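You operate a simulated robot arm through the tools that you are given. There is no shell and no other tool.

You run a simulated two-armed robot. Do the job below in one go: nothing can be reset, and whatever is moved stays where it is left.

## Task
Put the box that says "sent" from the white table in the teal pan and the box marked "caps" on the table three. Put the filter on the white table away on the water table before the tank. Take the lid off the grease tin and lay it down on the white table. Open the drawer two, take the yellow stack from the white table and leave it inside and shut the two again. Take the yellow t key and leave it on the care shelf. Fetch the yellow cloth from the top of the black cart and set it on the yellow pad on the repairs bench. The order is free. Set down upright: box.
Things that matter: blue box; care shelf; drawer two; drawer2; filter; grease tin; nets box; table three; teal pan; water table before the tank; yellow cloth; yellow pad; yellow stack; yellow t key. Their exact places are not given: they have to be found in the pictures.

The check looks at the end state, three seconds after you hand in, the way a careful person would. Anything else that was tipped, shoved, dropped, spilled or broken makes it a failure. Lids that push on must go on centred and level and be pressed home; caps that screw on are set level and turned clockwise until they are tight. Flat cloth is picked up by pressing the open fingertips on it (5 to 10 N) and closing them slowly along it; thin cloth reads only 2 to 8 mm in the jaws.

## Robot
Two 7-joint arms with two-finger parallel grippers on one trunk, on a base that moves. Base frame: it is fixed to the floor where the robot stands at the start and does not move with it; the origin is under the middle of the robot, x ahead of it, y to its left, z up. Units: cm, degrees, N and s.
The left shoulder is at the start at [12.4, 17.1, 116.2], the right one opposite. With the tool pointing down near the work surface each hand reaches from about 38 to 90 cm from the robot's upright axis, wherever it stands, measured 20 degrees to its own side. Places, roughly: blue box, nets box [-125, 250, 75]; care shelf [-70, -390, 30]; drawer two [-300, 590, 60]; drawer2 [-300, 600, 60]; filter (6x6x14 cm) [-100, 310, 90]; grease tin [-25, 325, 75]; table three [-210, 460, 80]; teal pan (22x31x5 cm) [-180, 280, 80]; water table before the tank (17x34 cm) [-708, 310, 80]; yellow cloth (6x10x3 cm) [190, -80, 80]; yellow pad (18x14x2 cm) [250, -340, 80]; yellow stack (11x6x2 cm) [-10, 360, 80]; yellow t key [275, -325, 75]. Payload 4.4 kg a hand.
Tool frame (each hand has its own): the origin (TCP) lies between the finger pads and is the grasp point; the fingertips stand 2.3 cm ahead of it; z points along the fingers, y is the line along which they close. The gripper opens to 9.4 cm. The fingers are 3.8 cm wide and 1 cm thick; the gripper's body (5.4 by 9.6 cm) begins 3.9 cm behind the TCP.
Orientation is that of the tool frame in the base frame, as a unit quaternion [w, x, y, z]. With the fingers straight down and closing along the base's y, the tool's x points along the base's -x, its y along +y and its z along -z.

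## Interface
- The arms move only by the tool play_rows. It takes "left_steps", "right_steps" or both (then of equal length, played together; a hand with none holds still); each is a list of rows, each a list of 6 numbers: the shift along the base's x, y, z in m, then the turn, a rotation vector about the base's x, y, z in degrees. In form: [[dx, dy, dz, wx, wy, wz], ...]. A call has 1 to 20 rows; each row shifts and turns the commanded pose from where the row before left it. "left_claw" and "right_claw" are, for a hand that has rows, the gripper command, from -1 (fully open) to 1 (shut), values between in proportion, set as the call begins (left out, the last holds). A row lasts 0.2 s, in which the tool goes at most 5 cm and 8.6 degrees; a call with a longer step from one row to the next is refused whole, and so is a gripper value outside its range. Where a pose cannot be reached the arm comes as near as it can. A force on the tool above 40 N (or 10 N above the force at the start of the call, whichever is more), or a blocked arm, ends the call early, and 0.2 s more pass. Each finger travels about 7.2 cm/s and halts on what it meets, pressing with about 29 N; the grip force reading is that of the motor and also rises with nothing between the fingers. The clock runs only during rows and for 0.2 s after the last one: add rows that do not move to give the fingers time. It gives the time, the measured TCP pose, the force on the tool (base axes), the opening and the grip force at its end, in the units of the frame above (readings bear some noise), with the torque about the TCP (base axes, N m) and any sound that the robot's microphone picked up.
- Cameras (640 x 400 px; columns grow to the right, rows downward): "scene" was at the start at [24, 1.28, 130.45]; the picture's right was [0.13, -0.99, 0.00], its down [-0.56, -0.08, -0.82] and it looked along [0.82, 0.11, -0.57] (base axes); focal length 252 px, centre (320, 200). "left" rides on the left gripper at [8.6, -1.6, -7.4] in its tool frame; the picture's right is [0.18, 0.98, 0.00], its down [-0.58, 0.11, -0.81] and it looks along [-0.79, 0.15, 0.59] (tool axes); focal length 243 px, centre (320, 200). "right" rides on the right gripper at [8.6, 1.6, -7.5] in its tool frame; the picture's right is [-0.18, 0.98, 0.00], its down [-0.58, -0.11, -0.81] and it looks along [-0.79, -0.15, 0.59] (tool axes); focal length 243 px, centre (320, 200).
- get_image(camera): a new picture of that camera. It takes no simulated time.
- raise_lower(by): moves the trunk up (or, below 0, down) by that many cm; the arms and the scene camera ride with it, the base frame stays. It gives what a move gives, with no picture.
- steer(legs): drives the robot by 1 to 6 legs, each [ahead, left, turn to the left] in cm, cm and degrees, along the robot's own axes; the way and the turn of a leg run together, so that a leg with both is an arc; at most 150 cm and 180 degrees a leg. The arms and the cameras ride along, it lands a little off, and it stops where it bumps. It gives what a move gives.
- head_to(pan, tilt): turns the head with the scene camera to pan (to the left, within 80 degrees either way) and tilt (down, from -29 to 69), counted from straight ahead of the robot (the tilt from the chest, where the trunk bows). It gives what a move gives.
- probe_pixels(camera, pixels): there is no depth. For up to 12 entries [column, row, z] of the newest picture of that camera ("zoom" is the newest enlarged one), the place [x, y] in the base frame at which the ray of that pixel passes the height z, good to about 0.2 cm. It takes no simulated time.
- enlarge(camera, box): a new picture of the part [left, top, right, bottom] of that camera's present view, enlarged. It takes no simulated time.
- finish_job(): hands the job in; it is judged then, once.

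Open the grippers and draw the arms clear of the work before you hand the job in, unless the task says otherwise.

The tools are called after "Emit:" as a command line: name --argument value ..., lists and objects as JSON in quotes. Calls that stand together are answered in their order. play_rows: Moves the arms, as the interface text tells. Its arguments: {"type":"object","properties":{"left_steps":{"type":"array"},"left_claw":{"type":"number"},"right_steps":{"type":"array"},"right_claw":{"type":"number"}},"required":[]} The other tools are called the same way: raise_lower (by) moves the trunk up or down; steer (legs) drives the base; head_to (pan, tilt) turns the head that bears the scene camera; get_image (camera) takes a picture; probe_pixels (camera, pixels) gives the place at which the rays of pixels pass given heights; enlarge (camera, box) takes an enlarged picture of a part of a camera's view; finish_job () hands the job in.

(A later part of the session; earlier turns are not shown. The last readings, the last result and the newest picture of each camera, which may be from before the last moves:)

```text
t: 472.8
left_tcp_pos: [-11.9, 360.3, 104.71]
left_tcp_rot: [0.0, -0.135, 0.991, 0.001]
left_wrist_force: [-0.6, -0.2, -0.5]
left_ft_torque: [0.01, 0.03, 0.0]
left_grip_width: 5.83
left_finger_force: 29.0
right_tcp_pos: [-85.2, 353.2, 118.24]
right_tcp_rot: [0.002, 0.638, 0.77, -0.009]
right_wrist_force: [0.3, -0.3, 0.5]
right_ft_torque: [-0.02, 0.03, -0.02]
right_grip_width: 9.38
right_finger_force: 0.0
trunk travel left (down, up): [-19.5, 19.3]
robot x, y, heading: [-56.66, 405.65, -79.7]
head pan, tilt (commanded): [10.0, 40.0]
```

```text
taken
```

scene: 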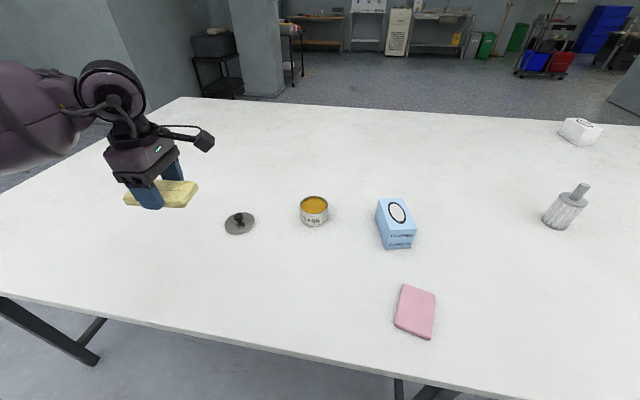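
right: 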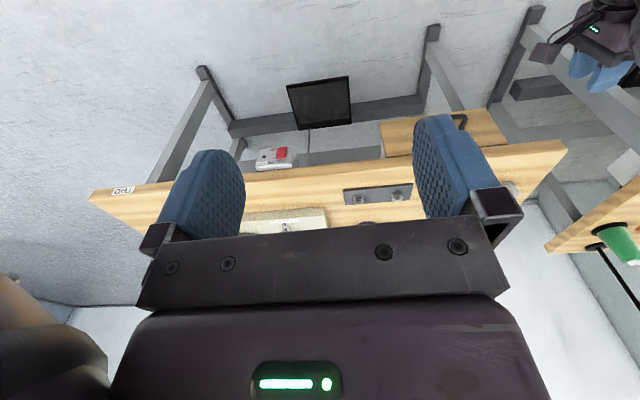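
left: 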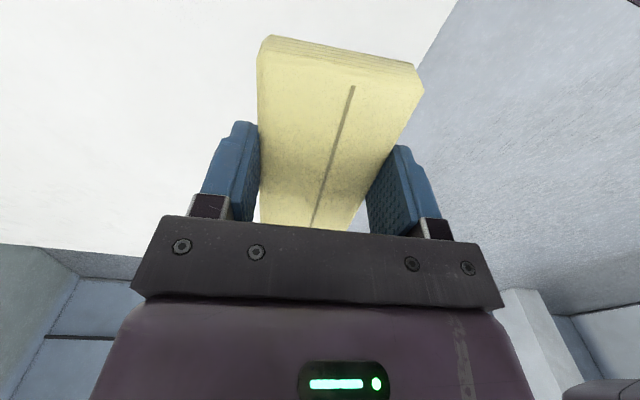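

The stack is secure. I turn the left hand back, and meanwhile look closely at the filter.

Emit:
play_rows --left_steps '[[-0.01, 0.005, 0.005, 0, 0, -8], [-0.01, 0.005, 0.005, 0, 0, -8], [-0.01, 0.005, 0.005, 0, 0, -8], [-0.01, 0.005, 0.005, 0, 0, -8], [-0.01, 0.005, 0, 0, 0, -8], [-0.01, 0.005, 0, 0, 0, -8], [-0.01, 0.005, 0, 0, 0, -8], [0, 0, 0, 0, 0, -8], [0, 0, 0, 0, 0, -8], [0, 0, 0, 0, 0, -8], [0, 0, 0, 0, 0, -8], [0, 0, 0, 0, 0, -7.5], [0, 0, 0, 0, 0, 0]]'

Emit:
head_to --pan -15 --tilt 38

Emit:
get_image --camera "scene"

Emit:
enlarge --camera "scene" --box '[380, 170, 476, 230]'

```text
t: 475.6
left_tcp_pos: [-18.95, 363.92, 106.76]
left_tcp_rot: [0.0, 0.643, 0.766, -0.001]
left_wrist_force: [-0.1, 0.1, -0.3]
left_ft_torque: [-0.06, 0.02, -0.02]
left_grip_width: 5.87
left_finger_force: 29.3
right_tcp_pos: [-85.16, 353.22, 118.19]
right_tcp_rot: [0.001, 0.638, 0.77, -0.008]
right_wrist_force: [-0.4, -0.1, -0.5]
right_ft_torque: [0.0, -0.02, -0.02]
right_grip_width: 9.38
right_finger_force: 0.1
trunk travel left (down, up): [-19.5, 19.3]
robot x, y, heading: [-56.25, 405.57, -79.9]
head pan, tilt (commanded): [10.0, 40.0]
```

```text
t: 476.5
left_tcp_pos: [-18.98, 363.98, 106.78]
left_tcp_rot: [0.001, 0.643, 0.766, 0.0]
left_wrist_force: [-0.3, 0.2, -0.5]
left_ft_torque: [-0.02, 0.0, -0.03]
left_grip_width: 5.85
left_finger_force: 28.5
right_tcp_pos: [-85.25, 353.11, 118.14]
right_tcp_rot: [0.001, 0.638, 0.77, -0.01]
right_wrist_force: [0.5, 0.2, -0.3]
right_ft_torque: [0.02, -0.02, 0.02]
right_grip_width: 9.42
right_finger_force: 0.0
trunk travel left (down, up): [-19.5, 19.3]
robot x, y, heading: [-56.34, 405.57, -79.7]
head pan, tilt (commanded): [-15.0, 38.0]
```

```text
taken
```

scene: 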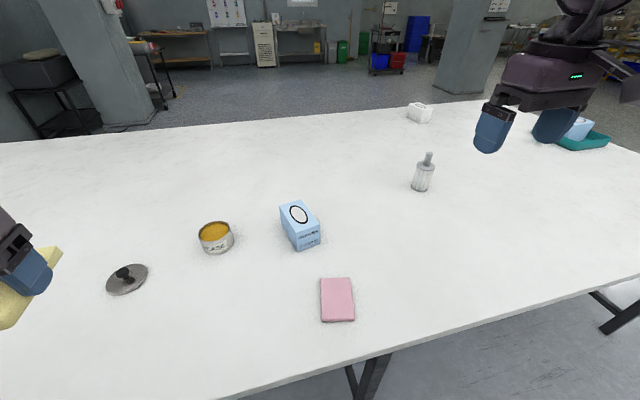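

```text
6.67 times, centred on (428, 200) of scene
```

zoom: 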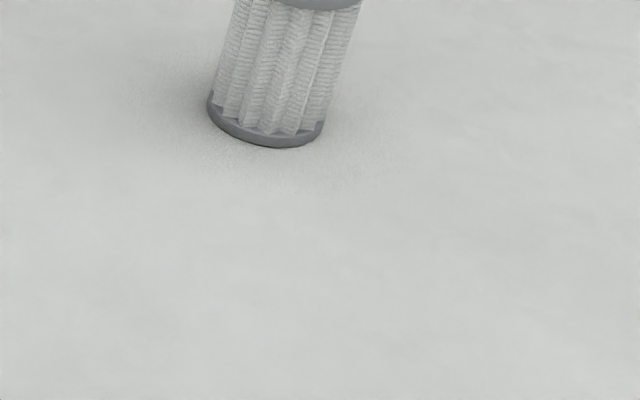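

Emit:
enlarge --camera "scene" --box '[376, 145, 472, 205]'

Emit:
probe_pixels --camera "zoom" --pixels '[[293, 312, 80], [233, 275, 80], [350, 300, 80], [345, 50, 88], [345, 50, 98], [315, 165, 85], [315, 165, 95]]'

Emit:
get_image --camera "right"

```text
6.67 times, centred on (424, 175) of scene
```

zoom: 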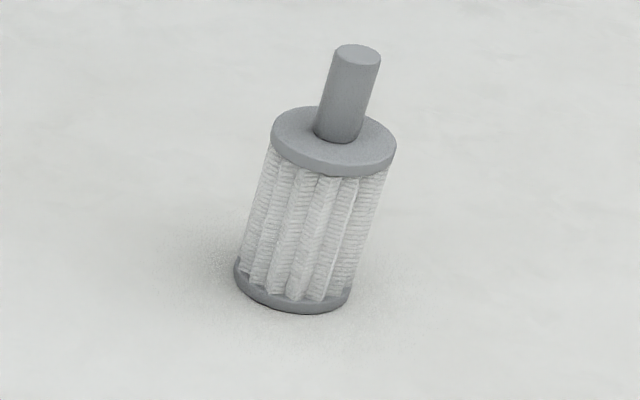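

```text
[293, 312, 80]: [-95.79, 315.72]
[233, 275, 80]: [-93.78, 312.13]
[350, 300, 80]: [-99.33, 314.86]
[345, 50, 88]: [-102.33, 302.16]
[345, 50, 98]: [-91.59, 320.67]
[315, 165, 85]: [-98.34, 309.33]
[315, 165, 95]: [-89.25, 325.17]
```

```text
taken
```

right: 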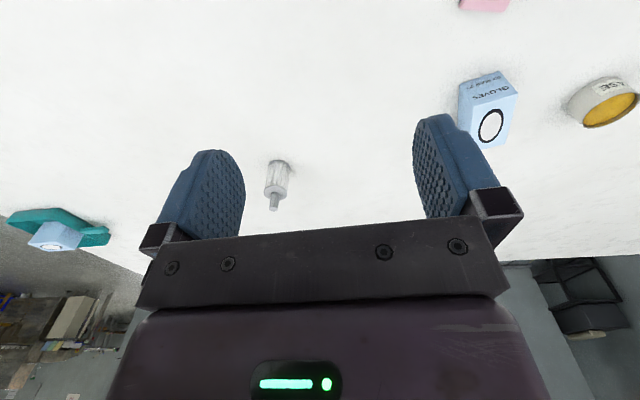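

The filter has a 2.4 cm stem on top (z≈89–94), 47 cm in from this edge — a long reach. Before going closer I want to know my base's extent, so I turn the right hand around to look back at my own base.

Emit:
play_rows --right_steps '[[0, 0, 0, 0, 0, -8.5], [0, 0, 0, 0, 0, -8.5], [0, 0, 0, 0, 0, -8.5], [0, 0, 0, 0, 0, -8.5], [0, 0, 0, 0, 0, -8.5], [0, 0, 0, 0, 0, -8.5], [0, 0, 0, 0, 0, -8.5], [0, 0, 0, 0, 0, -8.5], [0, 0, 0, 0, 0, -8.5], [0, 0, 0, 0, 0, -8.5], [0, 0, 0, 0, 0, -8.5], [0, 0, 0, 0, 0, -8.5], [0, 0, 0, 0, 0, -8.5], [0, 0, 0, 0, 0, -8.5], [0, 0, 0, 0, 0, -8.5], [0, 0, 0, 0, 0, -8.5], [0, 0, 0, 0, 0, -8.5], [0, 0, 0, 0, 0, 0]]'

Emit:
get_image --camera "right"

```text
t: 480.3
left_tcp_pos: [-18.92, 363.77, 106.79]
left_tcp_rot: [0.0, 0.642, 0.767, 0.0]
left_wrist_force: [0.0, 0.2, -0.4]
left_ft_torque: [-0.03, -0.02, -0.03]
left_grip_width: 5.84
left_finger_force: 28.9
right_tcp_pos: [-85.19, 353.03, 118.19]
right_tcp_rot: [-0.009, 0.928, -0.374, -0.004]
right_wrist_force: [-0.5, 0.7, 0.3]
right_ft_torque: [0.01, -0.02, -0.02]
right_grip_width: 9.41
right_finger_force: 0.0
trunk travel left (down, up): [-19.5, 19.3]
robot x, y, heading: [-56.46, 405.42, -79.9]
head pan, tilt (commanded): [-15.0, 38.0]
```

```text
taken
```

right: 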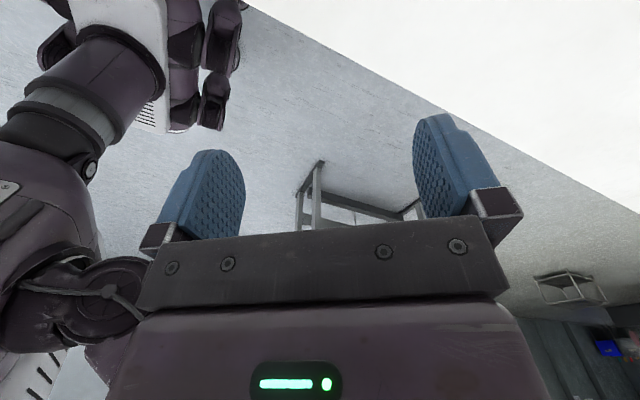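

I can see my base with its wheel modules at the upper left. I probe the outermost wheel points on the floor.

Emit:
enlarge --camera "right" --box '[0, 0, 256, 160]'

Emit:
probe_pixels --camera "right" --pixels '[[242, 5, 0], [238, 50, 0], [225, 128, 0], [205, 105, 0], [230, 100, 0], [170, 130, 15]]'

```text
2.50 times, centred on (128, 80) of right
```

zoom: 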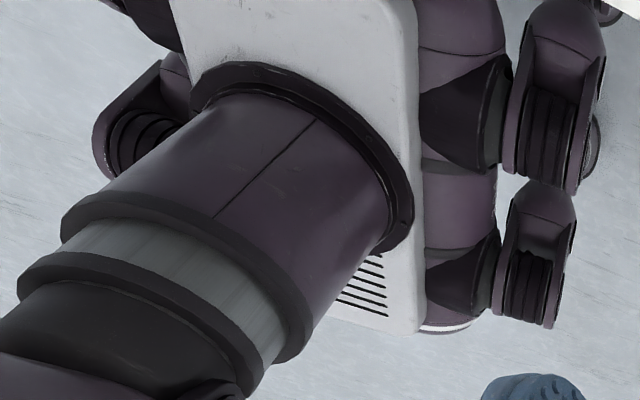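

```text
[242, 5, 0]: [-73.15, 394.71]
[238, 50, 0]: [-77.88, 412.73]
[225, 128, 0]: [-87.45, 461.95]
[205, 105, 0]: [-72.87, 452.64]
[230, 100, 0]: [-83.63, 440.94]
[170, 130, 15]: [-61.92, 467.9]
```

The base is only about 20 cm wide to each side, so I can go nearer. I turn the right hand back, then shift right 38 cm and forward ~6 cm toward the filter.

Emit:
play_rows --right_steps '[[0, 0, 0, 0, 0, 8.5], [0, 0, 0, 0, 0, 8.5], [0, 0, 0, 0, 0, 8.5], [0, 0, 0, 0, 0, 8.5], [0, 0, 0, 0, 0, 8.5], [0, 0, 0, 0, 0, 8.5], [0, 0, 0, 0, 0, 8.5], [0, 0, 0, 0, 0, 8.5], [0, 0, 0, 0, 0, 8.5], [0, 0, 0, 0, 0, 8.5], [0, 0, 0, 0, 0, 8.5], [0, 0, 0, 0, 0, 8.5], [0, 0, 0, 0, 0, 8.5], [0, 0, 0, 0, 0, 8.5], [0, 0, 0, 0, 0, 8.5], [0, 0, 0, 0, 0, 8.5], [0, 0, 0, 0, 0, 8.5], [0, 0, 0, 0, 0, 0]]'

Emit:
steer --legs '[[0, -38, 0], [7, 0, 0]]'

Emit:
head_to --pan -10 --tilt 38

Emit:
get_image --camera "scene"

Emit:
get_image --camera "right"

```text
t: 484.1
left_tcp_pos: [-19.08, 363.92, 106.85]
left_tcp_rot: [0.001, 0.643, 0.766, 0.0]
left_wrist_force: [-0.8, -0.5, -0.3]
left_ft_torque: [-0.02, 0.01, -0.03]
left_grip_width: 5.83
left_finger_force: 29.3
right_tcp_pos: [-85.09, 353.12, 118.21]
right_tcp_rot: [0.001, 0.637, 0.771, -0.01]
right_wrist_force: [0.1, 0.0, -0.4]
right_ft_torque: [0.0, 0.02, -0.01]
right_grip_width: 9.4
right_finger_force: 0.0
trunk travel left (down, up): [-19.5, 19.3]
robot x, y, heading: [-56.84, 405.53, -79.9]
head pan, tilt (commanded): [-15.0, 38.0]
```

```text
t: 488.6
left_tcp_pos: [-54.89, 350.25, 106.73]
left_tcp_rot: [0.0, 0.64, 0.768, 0.001]
left_wrist_force: [0.3, -0.1, 0.1]
left_ft_torque: [0.0, 0.02, -0.04]
left_grip_width: 5.84
left_finger_force: 29.3
right_tcp_pos: [-121.24, 339.38, 118.17]
right_tcp_rot: [0.001, 0.636, 0.772, -0.01]
right_wrist_force: [-0.3, -0.2, -0.5]
right_ft_torque: [0.02, 0.02, -0.01]
right_grip_width: 9.39
right_finger_force: 0.0
trunk travel left (down, up): [-19.5, 19.3]
robot x, y, heading: [-92.86, 391.86, -79.3]
head pan, tilt (commanded): [-15.0, 38.0]
```

```text
t: 489.2
left_tcp_pos: [-54.91, 350.42, 106.76]
left_tcp_rot: [0.0, 0.64, 0.768, 0.0]
left_wrist_force: [0.6, -0.7, 0.8]
left_ft_torque: [-0.04, 0.04, 0.01]
left_grip_width: 5.82
left_finger_force: 28.6
right_tcp_pos: [-121.24, 339.42, 118.07]
right_tcp_rot: [0.001, 0.636, 0.772, -0.01]
right_wrist_force: [-0.4, 0.3, -0.2]
right_ft_torque: [0.03, 0.0, -0.02]
right_grip_width: 9.41
right_finger_force: 0.1
trunk travel left (down, up): [-19.5, 19.3]
robot x, y, heading: [-92.88, 391.55, -79.8]
head pan, tilt (commanded): [-10.0, 38.0]
```

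```text
taken
```

scene: 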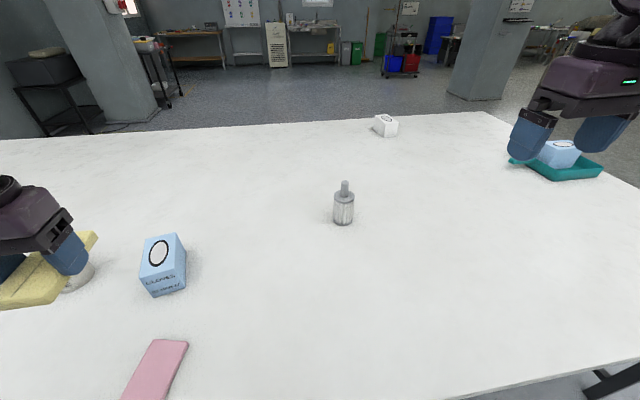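

```text
taken
```

right: 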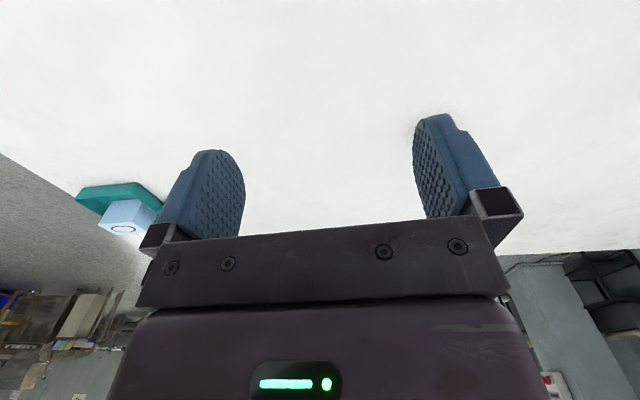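

The filter is now 77 cm ahead in line with the right shoulder. I probe its stem and base.

Emit:
enlarge --camera "scene" --box '[304, 170, 384, 235]'

Emit:
probe_pixels --camera "zoom" --pixels '[[322, 92, 93], [322, 92, 94], [322, 92, 95], [318, 365, 80], [240, 345, 80], [397, 345, 80], [320, 180, 89], [320, 180, 90]]'

```text
6.15 times, centred on (344, 202) of scene
```

zoom: 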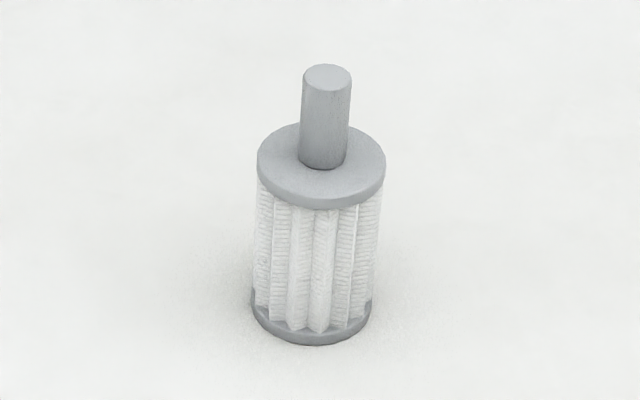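

```text
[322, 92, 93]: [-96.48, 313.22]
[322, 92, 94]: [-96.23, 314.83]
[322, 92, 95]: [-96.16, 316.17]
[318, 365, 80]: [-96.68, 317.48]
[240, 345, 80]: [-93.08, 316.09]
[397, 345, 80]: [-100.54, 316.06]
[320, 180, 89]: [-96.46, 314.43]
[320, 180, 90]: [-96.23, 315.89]
```

Emit:
probe_pixels --camera "zoom" --pixels '[[312, 345, 80], [312, 310, 80], [321, 164, 88], [321, 164, 89], [321, 164, 90], [327, 77, 93], [327, 77, 94], [327, 77, 95], [257, 164, 89], [386, 164, 89]]'

```text
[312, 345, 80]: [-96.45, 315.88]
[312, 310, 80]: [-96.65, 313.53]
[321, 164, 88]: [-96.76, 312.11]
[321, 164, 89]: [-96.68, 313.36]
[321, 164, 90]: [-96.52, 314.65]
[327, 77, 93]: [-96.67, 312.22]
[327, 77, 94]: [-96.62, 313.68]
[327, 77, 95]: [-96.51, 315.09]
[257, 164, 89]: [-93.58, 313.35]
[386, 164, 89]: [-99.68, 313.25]
```

Filter axis (−96.8,313.0), body top z≈88.8, stem top z≈93.6. I bring the right hand above it and descend part way with the jaws at 5 cm.

Emit:
play_rows --right_steps '[[0.027, -0.029, 0, 0, 0, 0], [0.027, -0.029, 0, 0, 0, 0], [0.027, -0.029, -0.01, 0, 0, 0], [0.027, -0.029, -0.02, 0, 0, 0], [0.027, -0.029, -0.02, 0, 0, 0], [0.027, -0.029, -0.02, 0, 0, 0], [0.027, -0.029, -0.02, 0, 0, 0], [0.027, -0.029, -0.02, 0, 0, 0], [0.028, -0.032, -0.02, 0, 0, 0], [0, 0, 0, 0, 0, 0]]' --right_claw -0.06

Emit:
get_image --camera "right"

Emit:
get_image --camera "scene"

```text
t: 491.4
left_tcp_pos: [-54.92, 350.39, 106.73]
left_tcp_rot: [0.0, 0.64, 0.769, 0.0]
left_wrist_force: [0.0, -0.5, -0.1]
left_ft_torque: [0.0, -0.04, 0.0]
left_grip_width: 5.85
left_finger_force: 29.5
right_tcp_pos: [-107.86, 323.18, 108.03]
right_tcp_rot: [0.001, 0.636, 0.772, -0.009]
right_wrist_force: [-0.7, 0.3, 0.5]
right_ft_torque: [0.02, 0.0, -0.01]
right_grip_width: 4.97
right_finger_force: 0.0
right hand out of reach, approached as far as the arm can: row 6, 7, 8, 9
trunk travel left (down, up): [-19.5, 19.3]
robot x, y, heading: [-92.64, 391.76, -79.7]
head pan, tilt (commanded): [-10.0, 38.0]
```

```text
taken
```

right: 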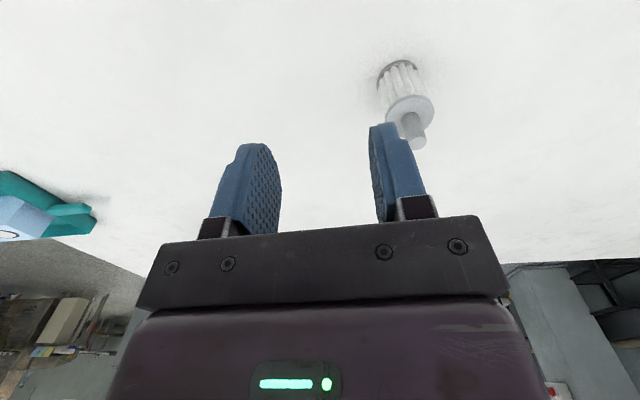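

```text
taken
```

scene: 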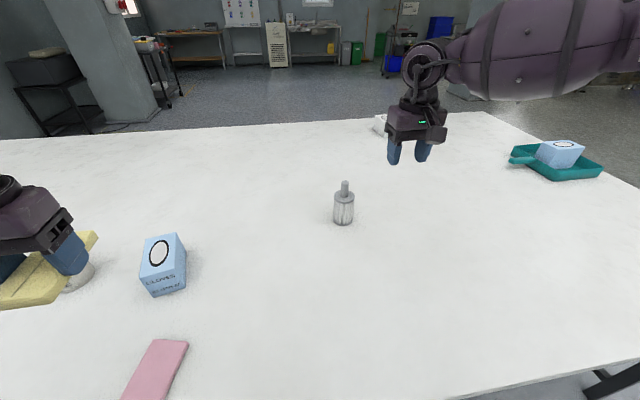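

The right hand stalled at about 65 cm ahead. I try smaller moves: first forward, then left.

Emit:
play_rows --right_steps '[[0.003, -0.02, 0, 0, 0, 0], [0.003, -0.02, 0, 0, 0, 0], [0.003, -0.02, 0, 0, 0, 0], [0, 0, 0, 0, 0, 0]]'

Emit:
play_rows --right_steps '[[0.02, 0, 0, 0, 0, 0], [0.02, 0, 0, 0, 0, 0], [0.02, 0, 0, 0, 0, 0], [0, 0, 0, 0, 0, 0]]'

```text
t: 492.4
left_tcp_pos: [-54.86, 350.43, 106.76]
left_tcp_rot: [0.0, 0.64, 0.768, 0.0]
left_wrist_force: [0.0, -0.5, -0.3]
left_ft_torque: [0.0, -0.04, 0.01]
left_grip_width: 5.85
left_finger_force: 28.5
right_tcp_pos: [-110.09, 320.86, 108.82]
right_tcp_rot: [0.002, 0.637, 0.771, -0.01]
right_wrist_force: [-0.3, 0.1, 0.4]
right_ft_torque: [0.01, 0.03, 0.02]
right_grip_width: 5.0
right_finger_force: 0.0
right hand out of reach, approached as far as the arm can: row 1, 2, 3
trunk travel left (down, up): [-19.5, 19.3]
robot x, y, heading: [-92.73, 391.98, -79.5]
head pan, tilt (commanded): [-10.0, 38.0]
```

```text
t: 493.4
left_tcp_pos: [-55.0, 350.37, 106.69]
left_tcp_rot: [0.0, 0.64, 0.768, 0.0]
left_wrist_force: [-0.6, 0.2, 0.2]
left_ft_torque: [0.01, -0.01, -0.02]
left_grip_width: 5.84
left_finger_force: 29.0
right_tcp_pos: [-106.93, 323.63, 109.58]
right_tcp_rot: [0.002, 0.636, 0.771, -0.01]
right_wrist_force: [-0.5, -0.9, -1.1]
right_ft_torque: [-0.01, 0.01, 0.01]
right_grip_width: 5.0
right_finger_force: 0.0
right hand out of reach, approached as far as the arm can: row 1, 2, 3
trunk travel left (down, up): [-19.5, 19.3]
robot x, y, heading: [-92.76, 392.13, -79.7]
head pan, tilt (commanded): [-10.0, 38.0]
```

The arm seems wound up after the long hand turn. I bring it back, turn the hand +64° the other way and return, to unwind it.

Emit:
play_rows --right_steps '[[-0.02, 0.02, 0.01, 0, 0, 0], [-0.025, 0.025, 0.01, 0, 0, 0], [-0.025, 0.025, 0.01, 0, 0, 8], [-0.02, 0.02, 0.01, 0, 0, 8], [0, 0, 0, 0, 0, 8], [0, 0, 0, 0, 0, 8], [0, 0, 0, 0, 0, 8], [0, 0, 0, 0, 0, 8], [0, 0, 0, 0, 0, 8], [0, 0, 0, 0, 0, 8], [0, 0, 0, 0, 0, 0]]'

Emit:
head_to --pan -40 --tilt 30

Emit:
get_image --camera "scene"

```text
t: 495.9
left_tcp_pos: [-54.98, 350.4, 106.77]
left_tcp_rot: [0.001, 0.64, 0.768, 0.001]
left_wrist_force: [-0.3, -0.2, -0.3]
left_ft_torque: [-0.05, -0.02, -0.03]
left_grip_width: 5.82
left_finger_force: 28.8
right_tcp_pos: [-104.49, 343.71, 111.56]
right_tcp_rot: [0.005, 0.135, 0.991, -0.011]
right_wrist_force: [-0.1, 0.1, 0.0]
right_ft_torque: [0.0, -0.01, -0.01]
right_grip_width: 5.0
right_finger_force: 0.1
right hand out of reach, approached as far as the arm can: row 7, 8, 9, 10
trunk travel left (down, up): [-19.5, 19.3]
robot x, y, heading: [-92.67, 392.27, -79.7]
head pan, tilt (commanded): [-10.0, 38.0]
```

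```text
t: 496.8
left_tcp_pos: [-54.92, 350.38, 106.79]
left_tcp_rot: [0.001, 0.64, 0.768, 0.0]
left_wrist_force: [0.1, -0.1, -0.9]
left_ft_torque: [-0.02, 0.01, -0.03]
left_grip_width: 5.83
left_finger_force: 28.9
right_tcp_pos: [-104.43, 343.58, 111.46]
right_tcp_rot: [0.005, 0.135, 0.991, -0.01]
right_wrist_force: [0.3, 0.7, -0.3]
right_ft_torque: [0.02, -0.02, -0.03]
right_grip_width: 4.99
right_finger_force: 0.1
trunk travel left (down, up): [-19.5, 19.3]
robot x, y, heading: [-92.59, 392.03, -79.8]
head pan, tilt (commanded): [-40.0, 30.0]
```

```text
taken
```

scene: 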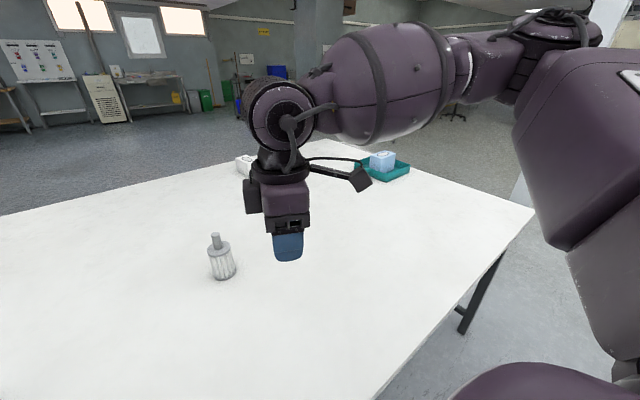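

I turn the hand back to the robot's heading while moving it out to the right-front, to find a good posture.

Emit:
play_rows --right_steps '[[-0.02, -0.005, 0.01, 0, 0, -8], [-0.02, -0.005, 0.01, 0, 0, -8], [-0.02, -0.005, 0.01, 0, 0, -8], [-0.02, -0.005, 0.01, 0, 0, -8], [-0.02, -0.005, 0.01, 0, 0, -8], [-0.02, -0.005, 0.01, 0, 0, -8], [-0.02, 0, 0.01, 0, 0, -8], [0, 0, 0, 0, 0, -8], [0, 0, 0, 0, 0, 0]]'

Emit:
play_rows --right_steps '[[0, -0.03, 0.02, 0, 0, 0], [0, -0.03, 0.02, 0, 0, 0], [0, -0.03, 0.02, 0, 0, 0], [0, 0, 0, 0, 0, 0]]'

Emit:
get_image --camera "scene"

```text
t: 498.8
left_tcp_pos: [-55.01, 350.4, 106.78]
left_tcp_rot: [0.0, 0.64, 0.768, 0.001]
left_wrist_force: [0.4, 0.2, 0.3]
left_ft_torque: [0.0, -0.01, -0.03]
left_grip_width: 5.83
left_finger_force: 29.0
right_tcp_pos: [-118.56, 340.46, 118.58]
right_tcp_rot: [0.002, 0.637, 0.771, -0.009]
right_wrist_force: [-0.2, 0.1, 0.7]
right_ft_torque: [0.0, -0.02, -0.02]
right_grip_width: 4.99
right_finger_force: 0.1
trunk travel left (down, up): [-19.5, 19.3]
robot x, y, heading: [-92.7, 391.95, -79.6]
head pan, tilt (commanded): [-40.0, 30.0]
```

```text
t: 499.8
left_tcp_pos: [-55.02, 350.4, 106.66]
left_tcp_rot: [0.0, 0.64, 0.768, 0.001]
left_wrist_force: [0.0, -0.4, 0.1]
left_ft_torque: [-0.03, 0.0, -0.03]
left_grip_width: 5.85
left_finger_force: 29.0
right_tcp_pos: [-118.46, 331.7, 124.45]
right_tcp_rot: [0.002, 0.636, 0.772, -0.009]
right_wrist_force: [-0.2, 0.5, 0.0]
right_ft_torque: [-0.03, 0.01, -0.01]
right_grip_width: 4.98
right_finger_force: 0.2
trunk travel left (down, up): [-19.5, 19.3]
robot x, y, heading: [-92.64, 391.89, -79.5]
head pan, tilt (commanded): [-40.0, 30.0]
```

```text
taken
```

scene: 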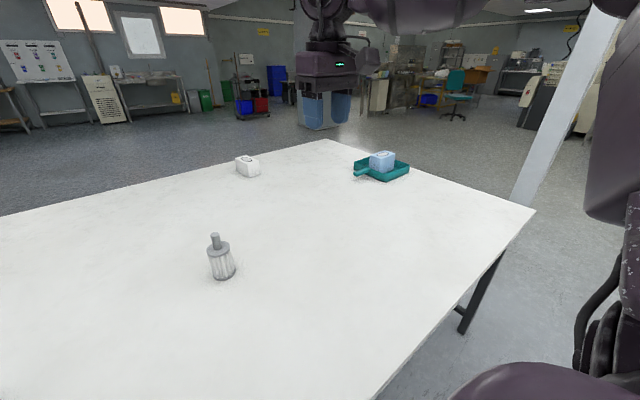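

Emit:
play_rows --right_steps '[[0.006, -0.03, -0.01, 0, 0, 0], [0.006, -0.03, -0.01, 0, 0, 0], [0.006, -0.03, -0.01, 0, 0, 0], [0.006, -0.03, -0.01, 0, 0, 0], [0, 0, 0, 0, 0, 0]]'

Emit:
play_rows --right_steps '[[0.02, -0.01, -0.01, 0, 0, 0], [0.02, -0.01, -0.01, 0, 0, 0], [0.02, -0.01, -0.01, 0, 0, 0], [0.02, -0.01, -0.01, 0, 0, 0], [0, 0, 0, 0, 0, 0]]'

Emit:
head_to --pan -15 --tilt 35

Emit:
get_image --camera "scene"

```text
t: 501.0
left_tcp_pos: [-54.97, 350.48, 106.92]
left_tcp_rot: [0.002, 0.64, 0.768, -0.001]
left_wrist_force: [0.0, 0.9, 1.3]
left_ft_torque: [0.0, 0.04, -0.03]
left_grip_width: 5.86
left_finger_force: 28.9
right_tcp_pos: [-115.94, 319.71, 120.64]
right_tcp_rot: [0.002, 0.636, 0.771, -0.01]
right_wrist_force: [0.2, 0.9, 0.2]
right_ft_torque: [-0.02, 0.01, 0.0]
right_grip_width: 5.01
right_finger_force: 0.1
trunk travel left (down, up): [-19.5, 19.3]
robot x, y, heading: [-92.44, 392.08, -79.6]
head pan, tilt (commanded): [-40.0, 30.0]
```

```text
t: 502.2
left_tcp_pos: [-54.87, 350.34, 106.75]
left_tcp_rot: [0.0, 0.64, 0.768, 0.0]
left_wrist_force: [-0.1, 0.9, 0.4]
left_ft_torque: [-0.02, -0.03, 0.02]
left_grip_width: 5.84
left_finger_force: 28.7
right_tcp_pos: [-112.52, 318.52, 118.25]
right_tcp_rot: [0.002, 0.636, 0.772, -0.009]
right_wrist_force: [0.3, 0.4, 0.4]
right_ft_torque: [0.05, -0.01, 0.0]
right_grip_width: 5.0
right_finger_force: 0.0
right hand out of reach, approached as far as the arm can: row 2, 3, 4
trunk travel left (down, up): [-19.5, 19.3]
robot x, y, heading: [-92.94, 391.7, -79.5]
head pan, tilt (commanded): [-40.0, 30.0]
```

```text
t: 503.1
left_tcp_pos: [-54.93, 350.37, 106.71]
left_tcp_rot: [0.0, 0.64, 0.769, 0.0]
left_wrist_force: [0.2, -1.0, -0.1]
left_ft_torque: [0.0, -0.05, -0.04]
left_grip_width: 5.82
left_finger_force: 28.6
right_tcp_pos: [-112.53, 318.23, 118.08]
right_tcp_rot: [0.002, 0.636, 0.771, -0.01]
right_wrist_force: [0.3, 0.7, 0.2]
right_ft_torque: [-0.01, -0.01, -0.03]
right_grip_width: 5.0
right_finger_force: 0.0
trunk travel left (down, up): [-19.5, 19.3]
robot x, y, heading: [-92.78, 392.1, -79.6]
head pan, tilt (commanded): [-15.0, 35.0]
```

```text
taken
```

scene: 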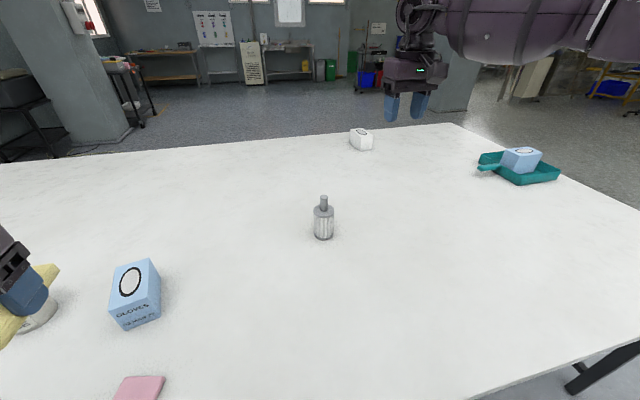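

The right arm's posture is poor now, but the left arm can do the rest. I tuck the right hand back to the side and take the stack to the drawer first.

Emit:
play_rows --right_steps '[[-0.01, 0.035, 0.01, 0, 0, 0], [-0.01, 0.04, 0.01, 0, 0, 0], [-0.01, 0.04, 0.01, 0, 0, 0], [-0.01, 0.04, 0.01, 0, 0, 0], [-0.01, 0.04, 0.01, 0, 0, 0], [0, 0, 0, 0, 0, 0]]' --right_claw -1

Emit:
steer --legs '[[-22, 0, 0]]'

Emit:
raise_lower --by 18

Emit:
get_image --camera "scene"

```text
t: 504.5
left_tcp_pos: [-55.05, 350.28, 106.69]
left_tcp_rot: [-0.001, 0.639, 0.769, 0.0]
left_wrist_force: [0.4, -0.4, -0.2]
left_ft_torque: [0.01, 0.01, -0.02]
left_grip_width: 5.83
left_finger_force: 29.0
right_tcp_pos: [-117.48, 337.8, 123.11]
right_tcp_rot: [0.0, 0.636, 0.772, -0.01]
right_wrist_force: [-0.2, 0.4, 0.5]
right_ft_torque: [0.03, 0.0, -0.02]
right_grip_width: 9.4
right_finger_force: 0.1
trunk travel left (down, up): [-19.5, 19.3]
robot x, y, heading: [-92.35, 391.58, -79.5]
head pan, tilt (commanded): [-15.0, 35.0]
```

```text
t: 506.2
left_tcp_pos: [-58.83, 372.22, 106.8]
left_tcp_rot: [0.001, 0.639, 0.769, 0.0]
left_wrist_force: [0.0, 0.4, 0.0]
left_ft_torque: [-0.04, 0.0, 0.01]
left_grip_width: 5.82
left_finger_force: 28.9
right_tcp_pos: [-121.43, 359.42, 123.24]
right_tcp_rot: [0.001, 0.634, 0.773, -0.01]
right_wrist_force: [0.3, 0.1, -0.5]
right_ft_torque: [-0.02, 0.0, 0.0]
right_grip_width: 9.4
right_finger_force: 0.1
trunk travel left (down, up): [-19.5, 19.3]
robot x, y, heading: [-96.56, 413.83, -79.4]
head pan, tilt (commanded): [-15.0, 35.0]
```

```text
t: 508.2
left_tcp_pos: [-58.95, 372.16, 124.58]
left_tcp_rot: [0.0, 0.639, 0.769, 0.0]
left_wrist_force: [-0.2, 0.0, -0.3]
left_ft_torque: [-0.01, -0.02, 0.01]
left_grip_width: 5.84
left_finger_force: 29.3
right_tcp_pos: [-121.51, 359.38, 141.1]
right_tcp_rot: [0.001, 0.635, 0.772, -0.01]
right_wrist_force: [-0.5, -0.9, -0.4]
right_ft_torque: [-0.02, -0.02, -0.03]
right_grip_width: 9.41
right_finger_force: 0.0
trunk travel left (down, up): [-37.5, 1.3]
robot x, y, heading: [-96.61, 413.46, -79.5]
head pan, tilt (commanded): [-15.0, 35.0]
```

```text
taken
```

scene: 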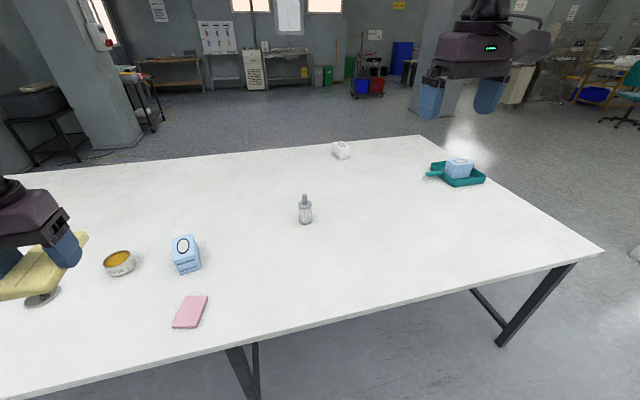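

I turn right to face −x along the aisle and drive back through it.

Emit:
steer --legs '[[0, 0, -90.6]]'

Emit:
head_to --pan 0 --tilt 35

Emit:
get_image --camera "scene"

```text
t: 512.5
left_tcp_pos: [-139.24, 377.18, 124.79]
left_tcp_rot: [0.0, 0.997, 0.076, 0.001]
left_wrist_force: [0.1, 0.2, -0.7]
left_ft_torque: [0.01, 0.01, 0.0]
left_grip_width: 5.84
left_finger_force: 29.2
right_tcp_pos: [-150.05, 440.26, 141.18]
right_tcp_rot: [-0.005, 0.997, 0.082, -0.007]
right_wrist_force: [0.1, -0.3, 0.1]
right_ft_torque: [-0.02, 0.01, 0.02]
right_grip_width: 9.41
right_finger_force: 0.0
trunk travel left (down, up): [-37.5, 1.3]
robot x, y, heading: [-96.86, 413.84, -171.2]
head pan, tilt (commanded): [-15.0, 35.0]
```

```text
t: 513.2
left_tcp_pos: [-139.31, 377.13, 124.74]
left_tcp_rot: [0.0, 0.997, 0.076, -0.001]
left_wrist_force: [0.9, 0.0, 0.2]
left_ft_torque: [0.01, 0.01, 0.01]
left_grip_width: 5.81
left_finger_force: 28.9
right_tcp_pos: [-150.17, 440.05, 141.12]
right_tcp_rot: [-0.004, 0.997, 0.082, -0.007]
right_wrist_force: [0.4, -0.8, -0.2]
right_ft_torque: [-0.04, -0.02, -0.01]
right_grip_width: 9.43
right_finger_force: 0.0
trunk travel left (down, up): [-37.5, 1.3]
robot x, y, heading: [-96.49, 413.84, -171.2]
head pan, tilt (commanded): [0.0, 35.0]
```

```text
taken
```

scene: 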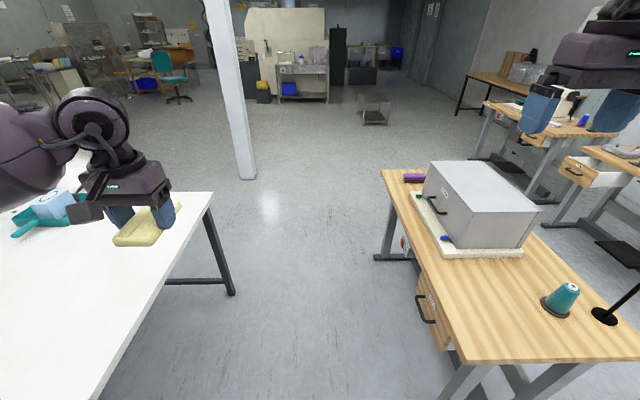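

I shift 7 cm left to the aisle's middle, correct the heading by 1°, and drive through.

Emit:
steer --legs '[[0, 7, 1], [120, 0, 0], [100, 0, 0]]'

Emit:
get_image --camera "scene"

```text
t: 525.0
left_tcp_pos: [-354.79, 335.23, 124.71]
left_tcp_rot: [0.001, 0.997, 0.083, -0.001]
left_wrist_force: [-0.5, -0.2, 0.3]
left_ft_torque: [0.0, 0.0, -0.02]
left_grip_width: 5.84
left_finger_force: 29.4
right_tcp_pos: [-366.2, 397.88, 141.15]
right_tcp_rot: [-0.006, 0.996, 0.087, -0.008]
right_wrist_force: [0.1, -0.6, 0.9]
right_ft_torque: [0.03, 0.0, 0.04]
right_grip_width: 9.41
right_finger_force: 0.1
trunk travel left (down, up): [-37.5, 1.3]
robot x, y, heading: [-312.29, 372.07, -170.6]
head pan, tilt (commanded): [0.0, 35.0]
```

```text
taken
```

scene: 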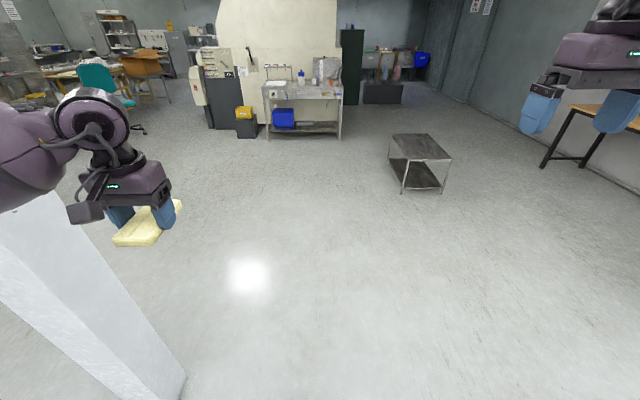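

Through the aisle. I turn right to face the tables, go forward past table three's left side, then slide right before drawer two, keeping the trunk high.

Emit:
steer --legs '[[0, 0, -90.4], [130, 0, 0]]'

Emit:
head_to --pan -15 --tilt 40

Emit:
get_image --camera "scene"

```text
t: 535.3
left_tcp_pos: [-374.23, 540.38, 124.81]
left_tcp_rot: [-0.001, 0.77, -0.638, 0.0]
left_wrist_force: [0.2, -0.2, 0.3]
left_ft_torque: [-0.03, -0.02, 0.01]
left_grip_width: 5.85
left_finger_force: 28.8
right_tcp_pos: [-311.74, 553.3, 141.2]
right_tcp_rot: [-0.01, 0.773, -0.634, -0.001]
right_wrist_force: [0.0, 1.1, -0.6]
right_ft_torque: [0.01, -0.03, -0.02]
right_grip_width: 9.38
right_finger_force: 0.0
trunk travel left (down, up): [-37.5, 1.3]
robot x, y, heading: [-336.38, 499.47, 100.7]
head pan, tilt (commanded): [0.0, 35.0]
```

```text
t: 536.0
left_tcp_pos: [-374.2, 540.43, 124.83]
left_tcp_rot: [0.0, 0.77, -0.638, 0.0]
left_wrist_force: [0.0, -0.6, 0.4]
left_ft_torque: [-0.03, -0.02, 0.03]
left_grip_width: 5.82
left_finger_force: 28.9
right_tcp_pos: [-311.75, 553.3, 141.21]
right_tcp_rot: [-0.009, 0.773, -0.634, -0.001]
right_wrist_force: [0.3, -0.6, 0.8]
right_ft_torque: [-0.03, 0.02, 0.01]
right_grip_width: 9.4
right_finger_force: 0.1
trunk travel left (down, up): [-37.5, 1.3]
robot x, y, heading: [-336.08, 499.15, 100.9]
head pan, tilt (commanded): [-15.0, 40.0]
```

```text
taken
```

scene: 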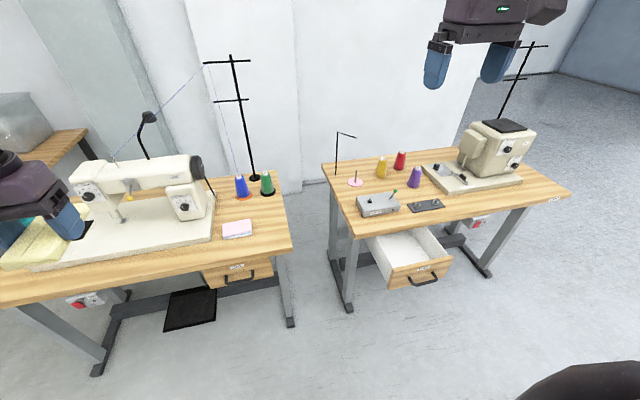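

I slide right 44 cm to stand before the open drawer.

Emit:
steer --legs '[[0, -44, -1.5], [4, 0, 0]]'

Emit:
head_to --pan 0 --tilt 48

Emit:
get_image --camera "scene"

```text
t: 540.9
left_tcp_pos: [-330.28, 553.07, 124.67]
left_tcp_rot: [0.0, 0.76, -0.65, 0.0]
left_wrist_force: [0.2, 0.3, -0.3]
left_ft_torque: [-0.03, -0.02, 0.02]
left_grip_width: 5.84
left_finger_force: 28.8
right_tcp_pos: [-267.39, 564.08, 141.11]
right_tcp_rot: [-0.009, 0.764, -0.645, -0.002]
right_wrist_force: [0.3, 1.1, -0.1]
right_ft_torque: [-0.03, -0.01, -0.04]
right_grip_width: 9.41
right_finger_force: 0.1
trunk travel left (down, up): [-37.5, 1.3]
robot x, y, heading: [-293.57, 510.59, 99.1]
head pan, tilt (commanded): [-15.0, 40.0]
```

```text
t: 541.7
left_tcp_pos: [-330.27, 552.78, 124.75]
left_tcp_rot: [0.0, 0.76, -0.65, 0.0]
left_wrist_force: [-0.4, -0.6, -0.4]
left_ft_torque: [0.0, 0.03, -0.04]
left_grip_width: 5.85
left_finger_force: 28.4
right_tcp_pos: [-267.32, 563.86, 141.18]
right_tcp_rot: [-0.01, 0.764, -0.645, -0.001]
right_wrist_force: [0.0, 0.3, 0.7]
right_ft_torque: [0.04, 0.03, -0.04]
right_grip_width: 9.42
right_finger_force: 0.0
trunk travel left (down, up): [-37.5, 1.3]
robot x, y, heading: [-293.64, 510.33, 98.8]
head pan, tilt (commanded): [0.0, 48.0]
```

```text
taken
```

scene: 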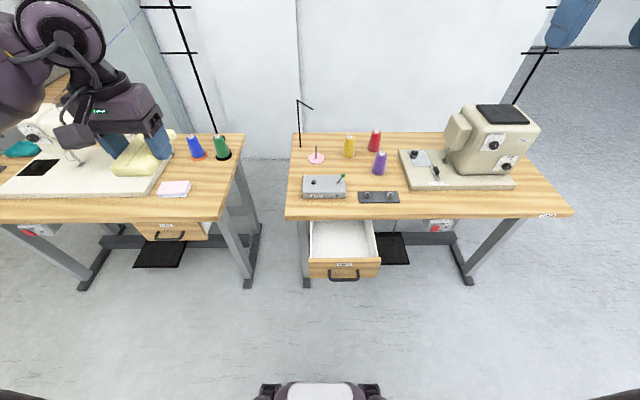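

A good straight view, even showing my base's front at the bottom. I enlarge the drawer and measure its inside.

Emit:
enlarge --camera "scene" --box '[288, 200, 400, 290]'

Emit:
probe_pixels --camera "scene" --pixels '[[310, 265, 71], [380, 261, 71], [309, 278, 71], [312, 221, 61], [369, 221, 61], [312, 256, 61], [377, 256, 61], [288, 217, 76], [400, 216, 76], [320, 390, 20]]'

```text
4.44 times, centred on (344, 245) of scene
```

zoom: 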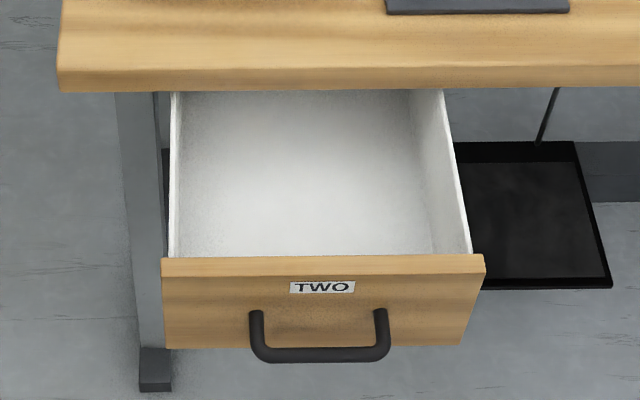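

```text
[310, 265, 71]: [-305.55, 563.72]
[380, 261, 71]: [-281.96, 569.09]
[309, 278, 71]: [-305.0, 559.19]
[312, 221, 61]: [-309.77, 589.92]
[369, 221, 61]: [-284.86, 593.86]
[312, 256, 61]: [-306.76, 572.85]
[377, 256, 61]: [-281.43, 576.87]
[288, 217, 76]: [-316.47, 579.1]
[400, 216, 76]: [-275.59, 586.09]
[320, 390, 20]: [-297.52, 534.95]
```

Emit:
probe_pixels --camera "zoom" --pixels '[[172, 257, 71], [470, 254, 71], [162, 277, 71], [484, 273, 71], [172, 92, 73], [445, 88, 73], [170, 256, 62], [465, 254, 62], [318, 355, 65.5]]'

```text
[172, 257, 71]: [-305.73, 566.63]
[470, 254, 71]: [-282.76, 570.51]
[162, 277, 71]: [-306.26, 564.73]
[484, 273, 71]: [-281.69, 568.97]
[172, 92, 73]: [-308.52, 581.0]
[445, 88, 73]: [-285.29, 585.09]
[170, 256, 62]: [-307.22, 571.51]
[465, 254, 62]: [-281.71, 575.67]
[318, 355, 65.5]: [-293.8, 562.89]
```

I'll set the stack at about (−295.5,575.7), lengthwise front-to-back. I bring the left hand over in front of the drawer, then lower the trunk 29 cm.

Emit:
play_rows --left_steps '[[0.035, 0.005, 0, 0, 0, 0], [0.035, 0.005, 0, 0, 0, 0], [0.035, 0.005, 0, 0, 0, 0], [0.035, 0.005, 0, 0, 0, 0], [0.035, 0.005, 0, 0, 0, 0], [0.035, 0.005, 0, 0, 0, 0], [0.035, 0.005, 0, 0, 0, 0], [0.035, 0.005, 0, 0, 0, 0], [0.03, 0.005, 0, 0, 0, 0.5], [0.03, 0.005, 0, 0, 0, 0.5], [0, 0, 0, 0, 0, 0]]'

Emit:
raise_lower --by -28

Emit:
head_to --pan -5 --tilt 45

Emit:
get_image --camera "scene"

Emit:
get_image --camera "left"

```text
t: 544.1
left_tcp_pos: [-296.29, 557.8, 124.84]
left_tcp_rot: [-0.001, 0.766, -0.643, 0.0]
left_wrist_force: [-0.8, -0.2, -0.6]
left_ft_torque: [-0.01, -0.03, 0.0]
left_grip_width: 5.8
left_finger_force: 29.2
right_tcp_pos: [-267.44, 563.88, 141.18]
right_tcp_rot: [-0.01, 0.764, -0.645, -0.001]
right_wrist_force: [0.0, -0.5, 0.5]
right_ft_torque: [0.0, -0.02, 0.0]
right_grip_width: 9.4
right_finger_force: 0.1
trunk travel left (down, up): [-37.5, 1.3]
robot x, y, heading: [-293.37, 509.94, 99.1]
head pan, tilt (commanded): [0.0, 48.0]
```

```text
t: 546.9
left_tcp_pos: [-296.31, 557.88, 96.87]
left_tcp_rot: [-0.001, 0.766, -0.643, -0.002]
left_wrist_force: [0.4, -0.8, 0.5]
left_ft_torque: [0.01, 0.04, 0.02]
left_grip_width: 5.84
left_finger_force: 28.7
right_tcp_pos: [-267.44, 563.88, 113.34]
right_tcp_rot: [-0.011, 0.764, -0.646, -0.003]
right_wrist_force: [0.1, -1.4, -0.1]
right_ft_torque: [0.02, -0.04, -0.03]
right_grip_width: 9.41
right_finger_force: 0.0
trunk travel left (down, up): [-9.5, 29.3]
robot x, y, heading: [-293.49, 510.52, 99.1]
head pan, tilt (commanded): [0.0, 48.0]
```

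```text
t: 547.6
left_tcp_pos: [-296.38, 557.8, 96.76]
left_tcp_rot: [0.0, 0.766, -0.643, 0.0]
left_wrist_force: [-0.4, -0.5, -0.4]
left_ft_torque: [-0.03, 0.0, 0.0]
left_grip_width: 5.84
left_finger_force: 28.6
right_tcp_pos: [-267.45, 563.99, 113.14]
right_tcp_rot: [-0.009, 0.764, -0.646, -0.001]
right_wrist_force: [0.4, 0.4, -0.1]
right_ft_torque: [0.0, -0.02, 0.02]
right_grip_width: 9.4
right_finger_force: 0.1
trunk travel left (down, up): [-9.5, 29.3]
robot x, y, heading: [-293.56, 510.59, 99.0]
head pan, tilt (commanded): [-5.0, 45.0]
```

```text
taken
```

scene: 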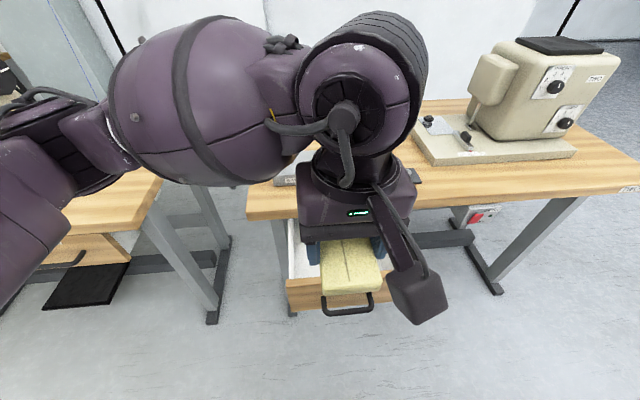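

```text
taken
```

left: 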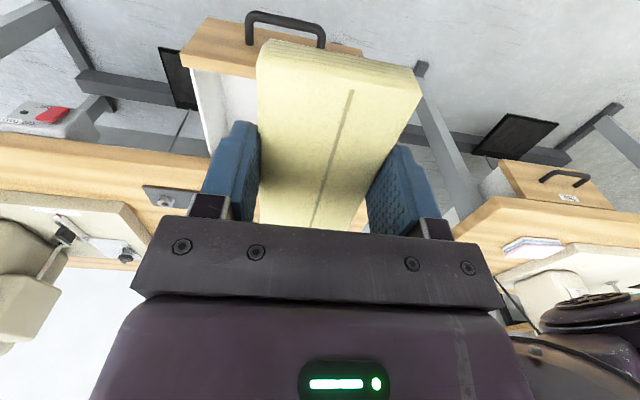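

The hand camera would hit the drawer front if I went in as is, so I turn the hand +90° (stack crosswise) while moving over the opening at z≈97.

Emit:
play_rows --left_steps '[[0, 0.01, 0, 0, 0, 8.2], [0, 0.01, 0, 0, 0, 8.2], [0, 0.015, 0, 0, 0, 8.2], [0, 0.015, 0, 0, 0, 8.2], [0, 0.018, 0, 0, 0, 8.2], [0, 0.018, 0, 0, 0, 8.2], [0, 0.018, 0, 0, 0, 8.2], [0.002, 0.018, 0, 0, 0, 8.2], [0.002, 0.018, 0, 0, 0, 8.2], [0.002, 0.02, 0, 0, 0, 8.2], [0.002, 0.019, 0, 0, 0, 8], [0, 0, 0, 0, 0, 0]]'

Emit:
get_image --camera "scene"

Emit:
get_image --camera "left"

```text
t: 550.2
left_tcp_pos: [-295.46, 575.7, 96.5]
left_tcp_rot: [0.0, 0.996, 0.088, 0.0]
left_wrist_force: [0.3, 0.7, -0.6]
left_ft_torque: [0.0, 0.04, 0.0]
left_grip_width: 5.86
left_finger_force: 28.9
right_tcp_pos: [-267.41, 563.95, 113.22]
right_tcp_rot: [-0.009, 0.764, -0.645, -0.001]
right_wrist_force: [-0.3, -0.3, -0.6]
right_ft_torque: [0.02, -0.03, -0.06]
right_grip_width: 9.4
right_finger_force: 0.1
trunk travel left (down, up): [-9.5, 29.3]
robot x, y, heading: [-293.65, 510.52, 98.9]
head pan, tilt (commanded): [-5.0, 45.0]
```

```text
taken
```

scene: 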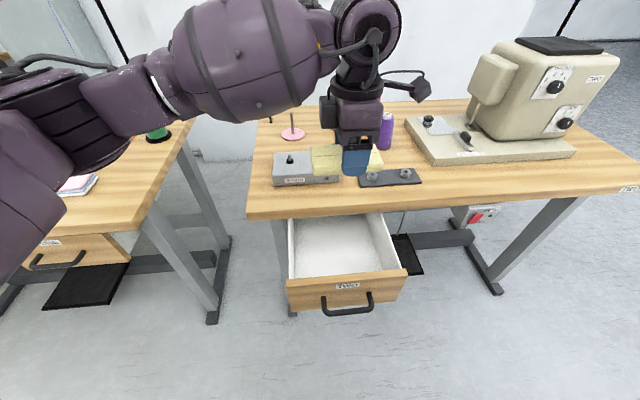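

```text
taken
```

left: 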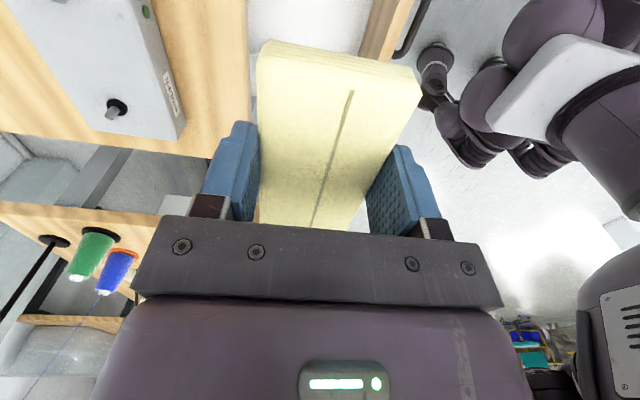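

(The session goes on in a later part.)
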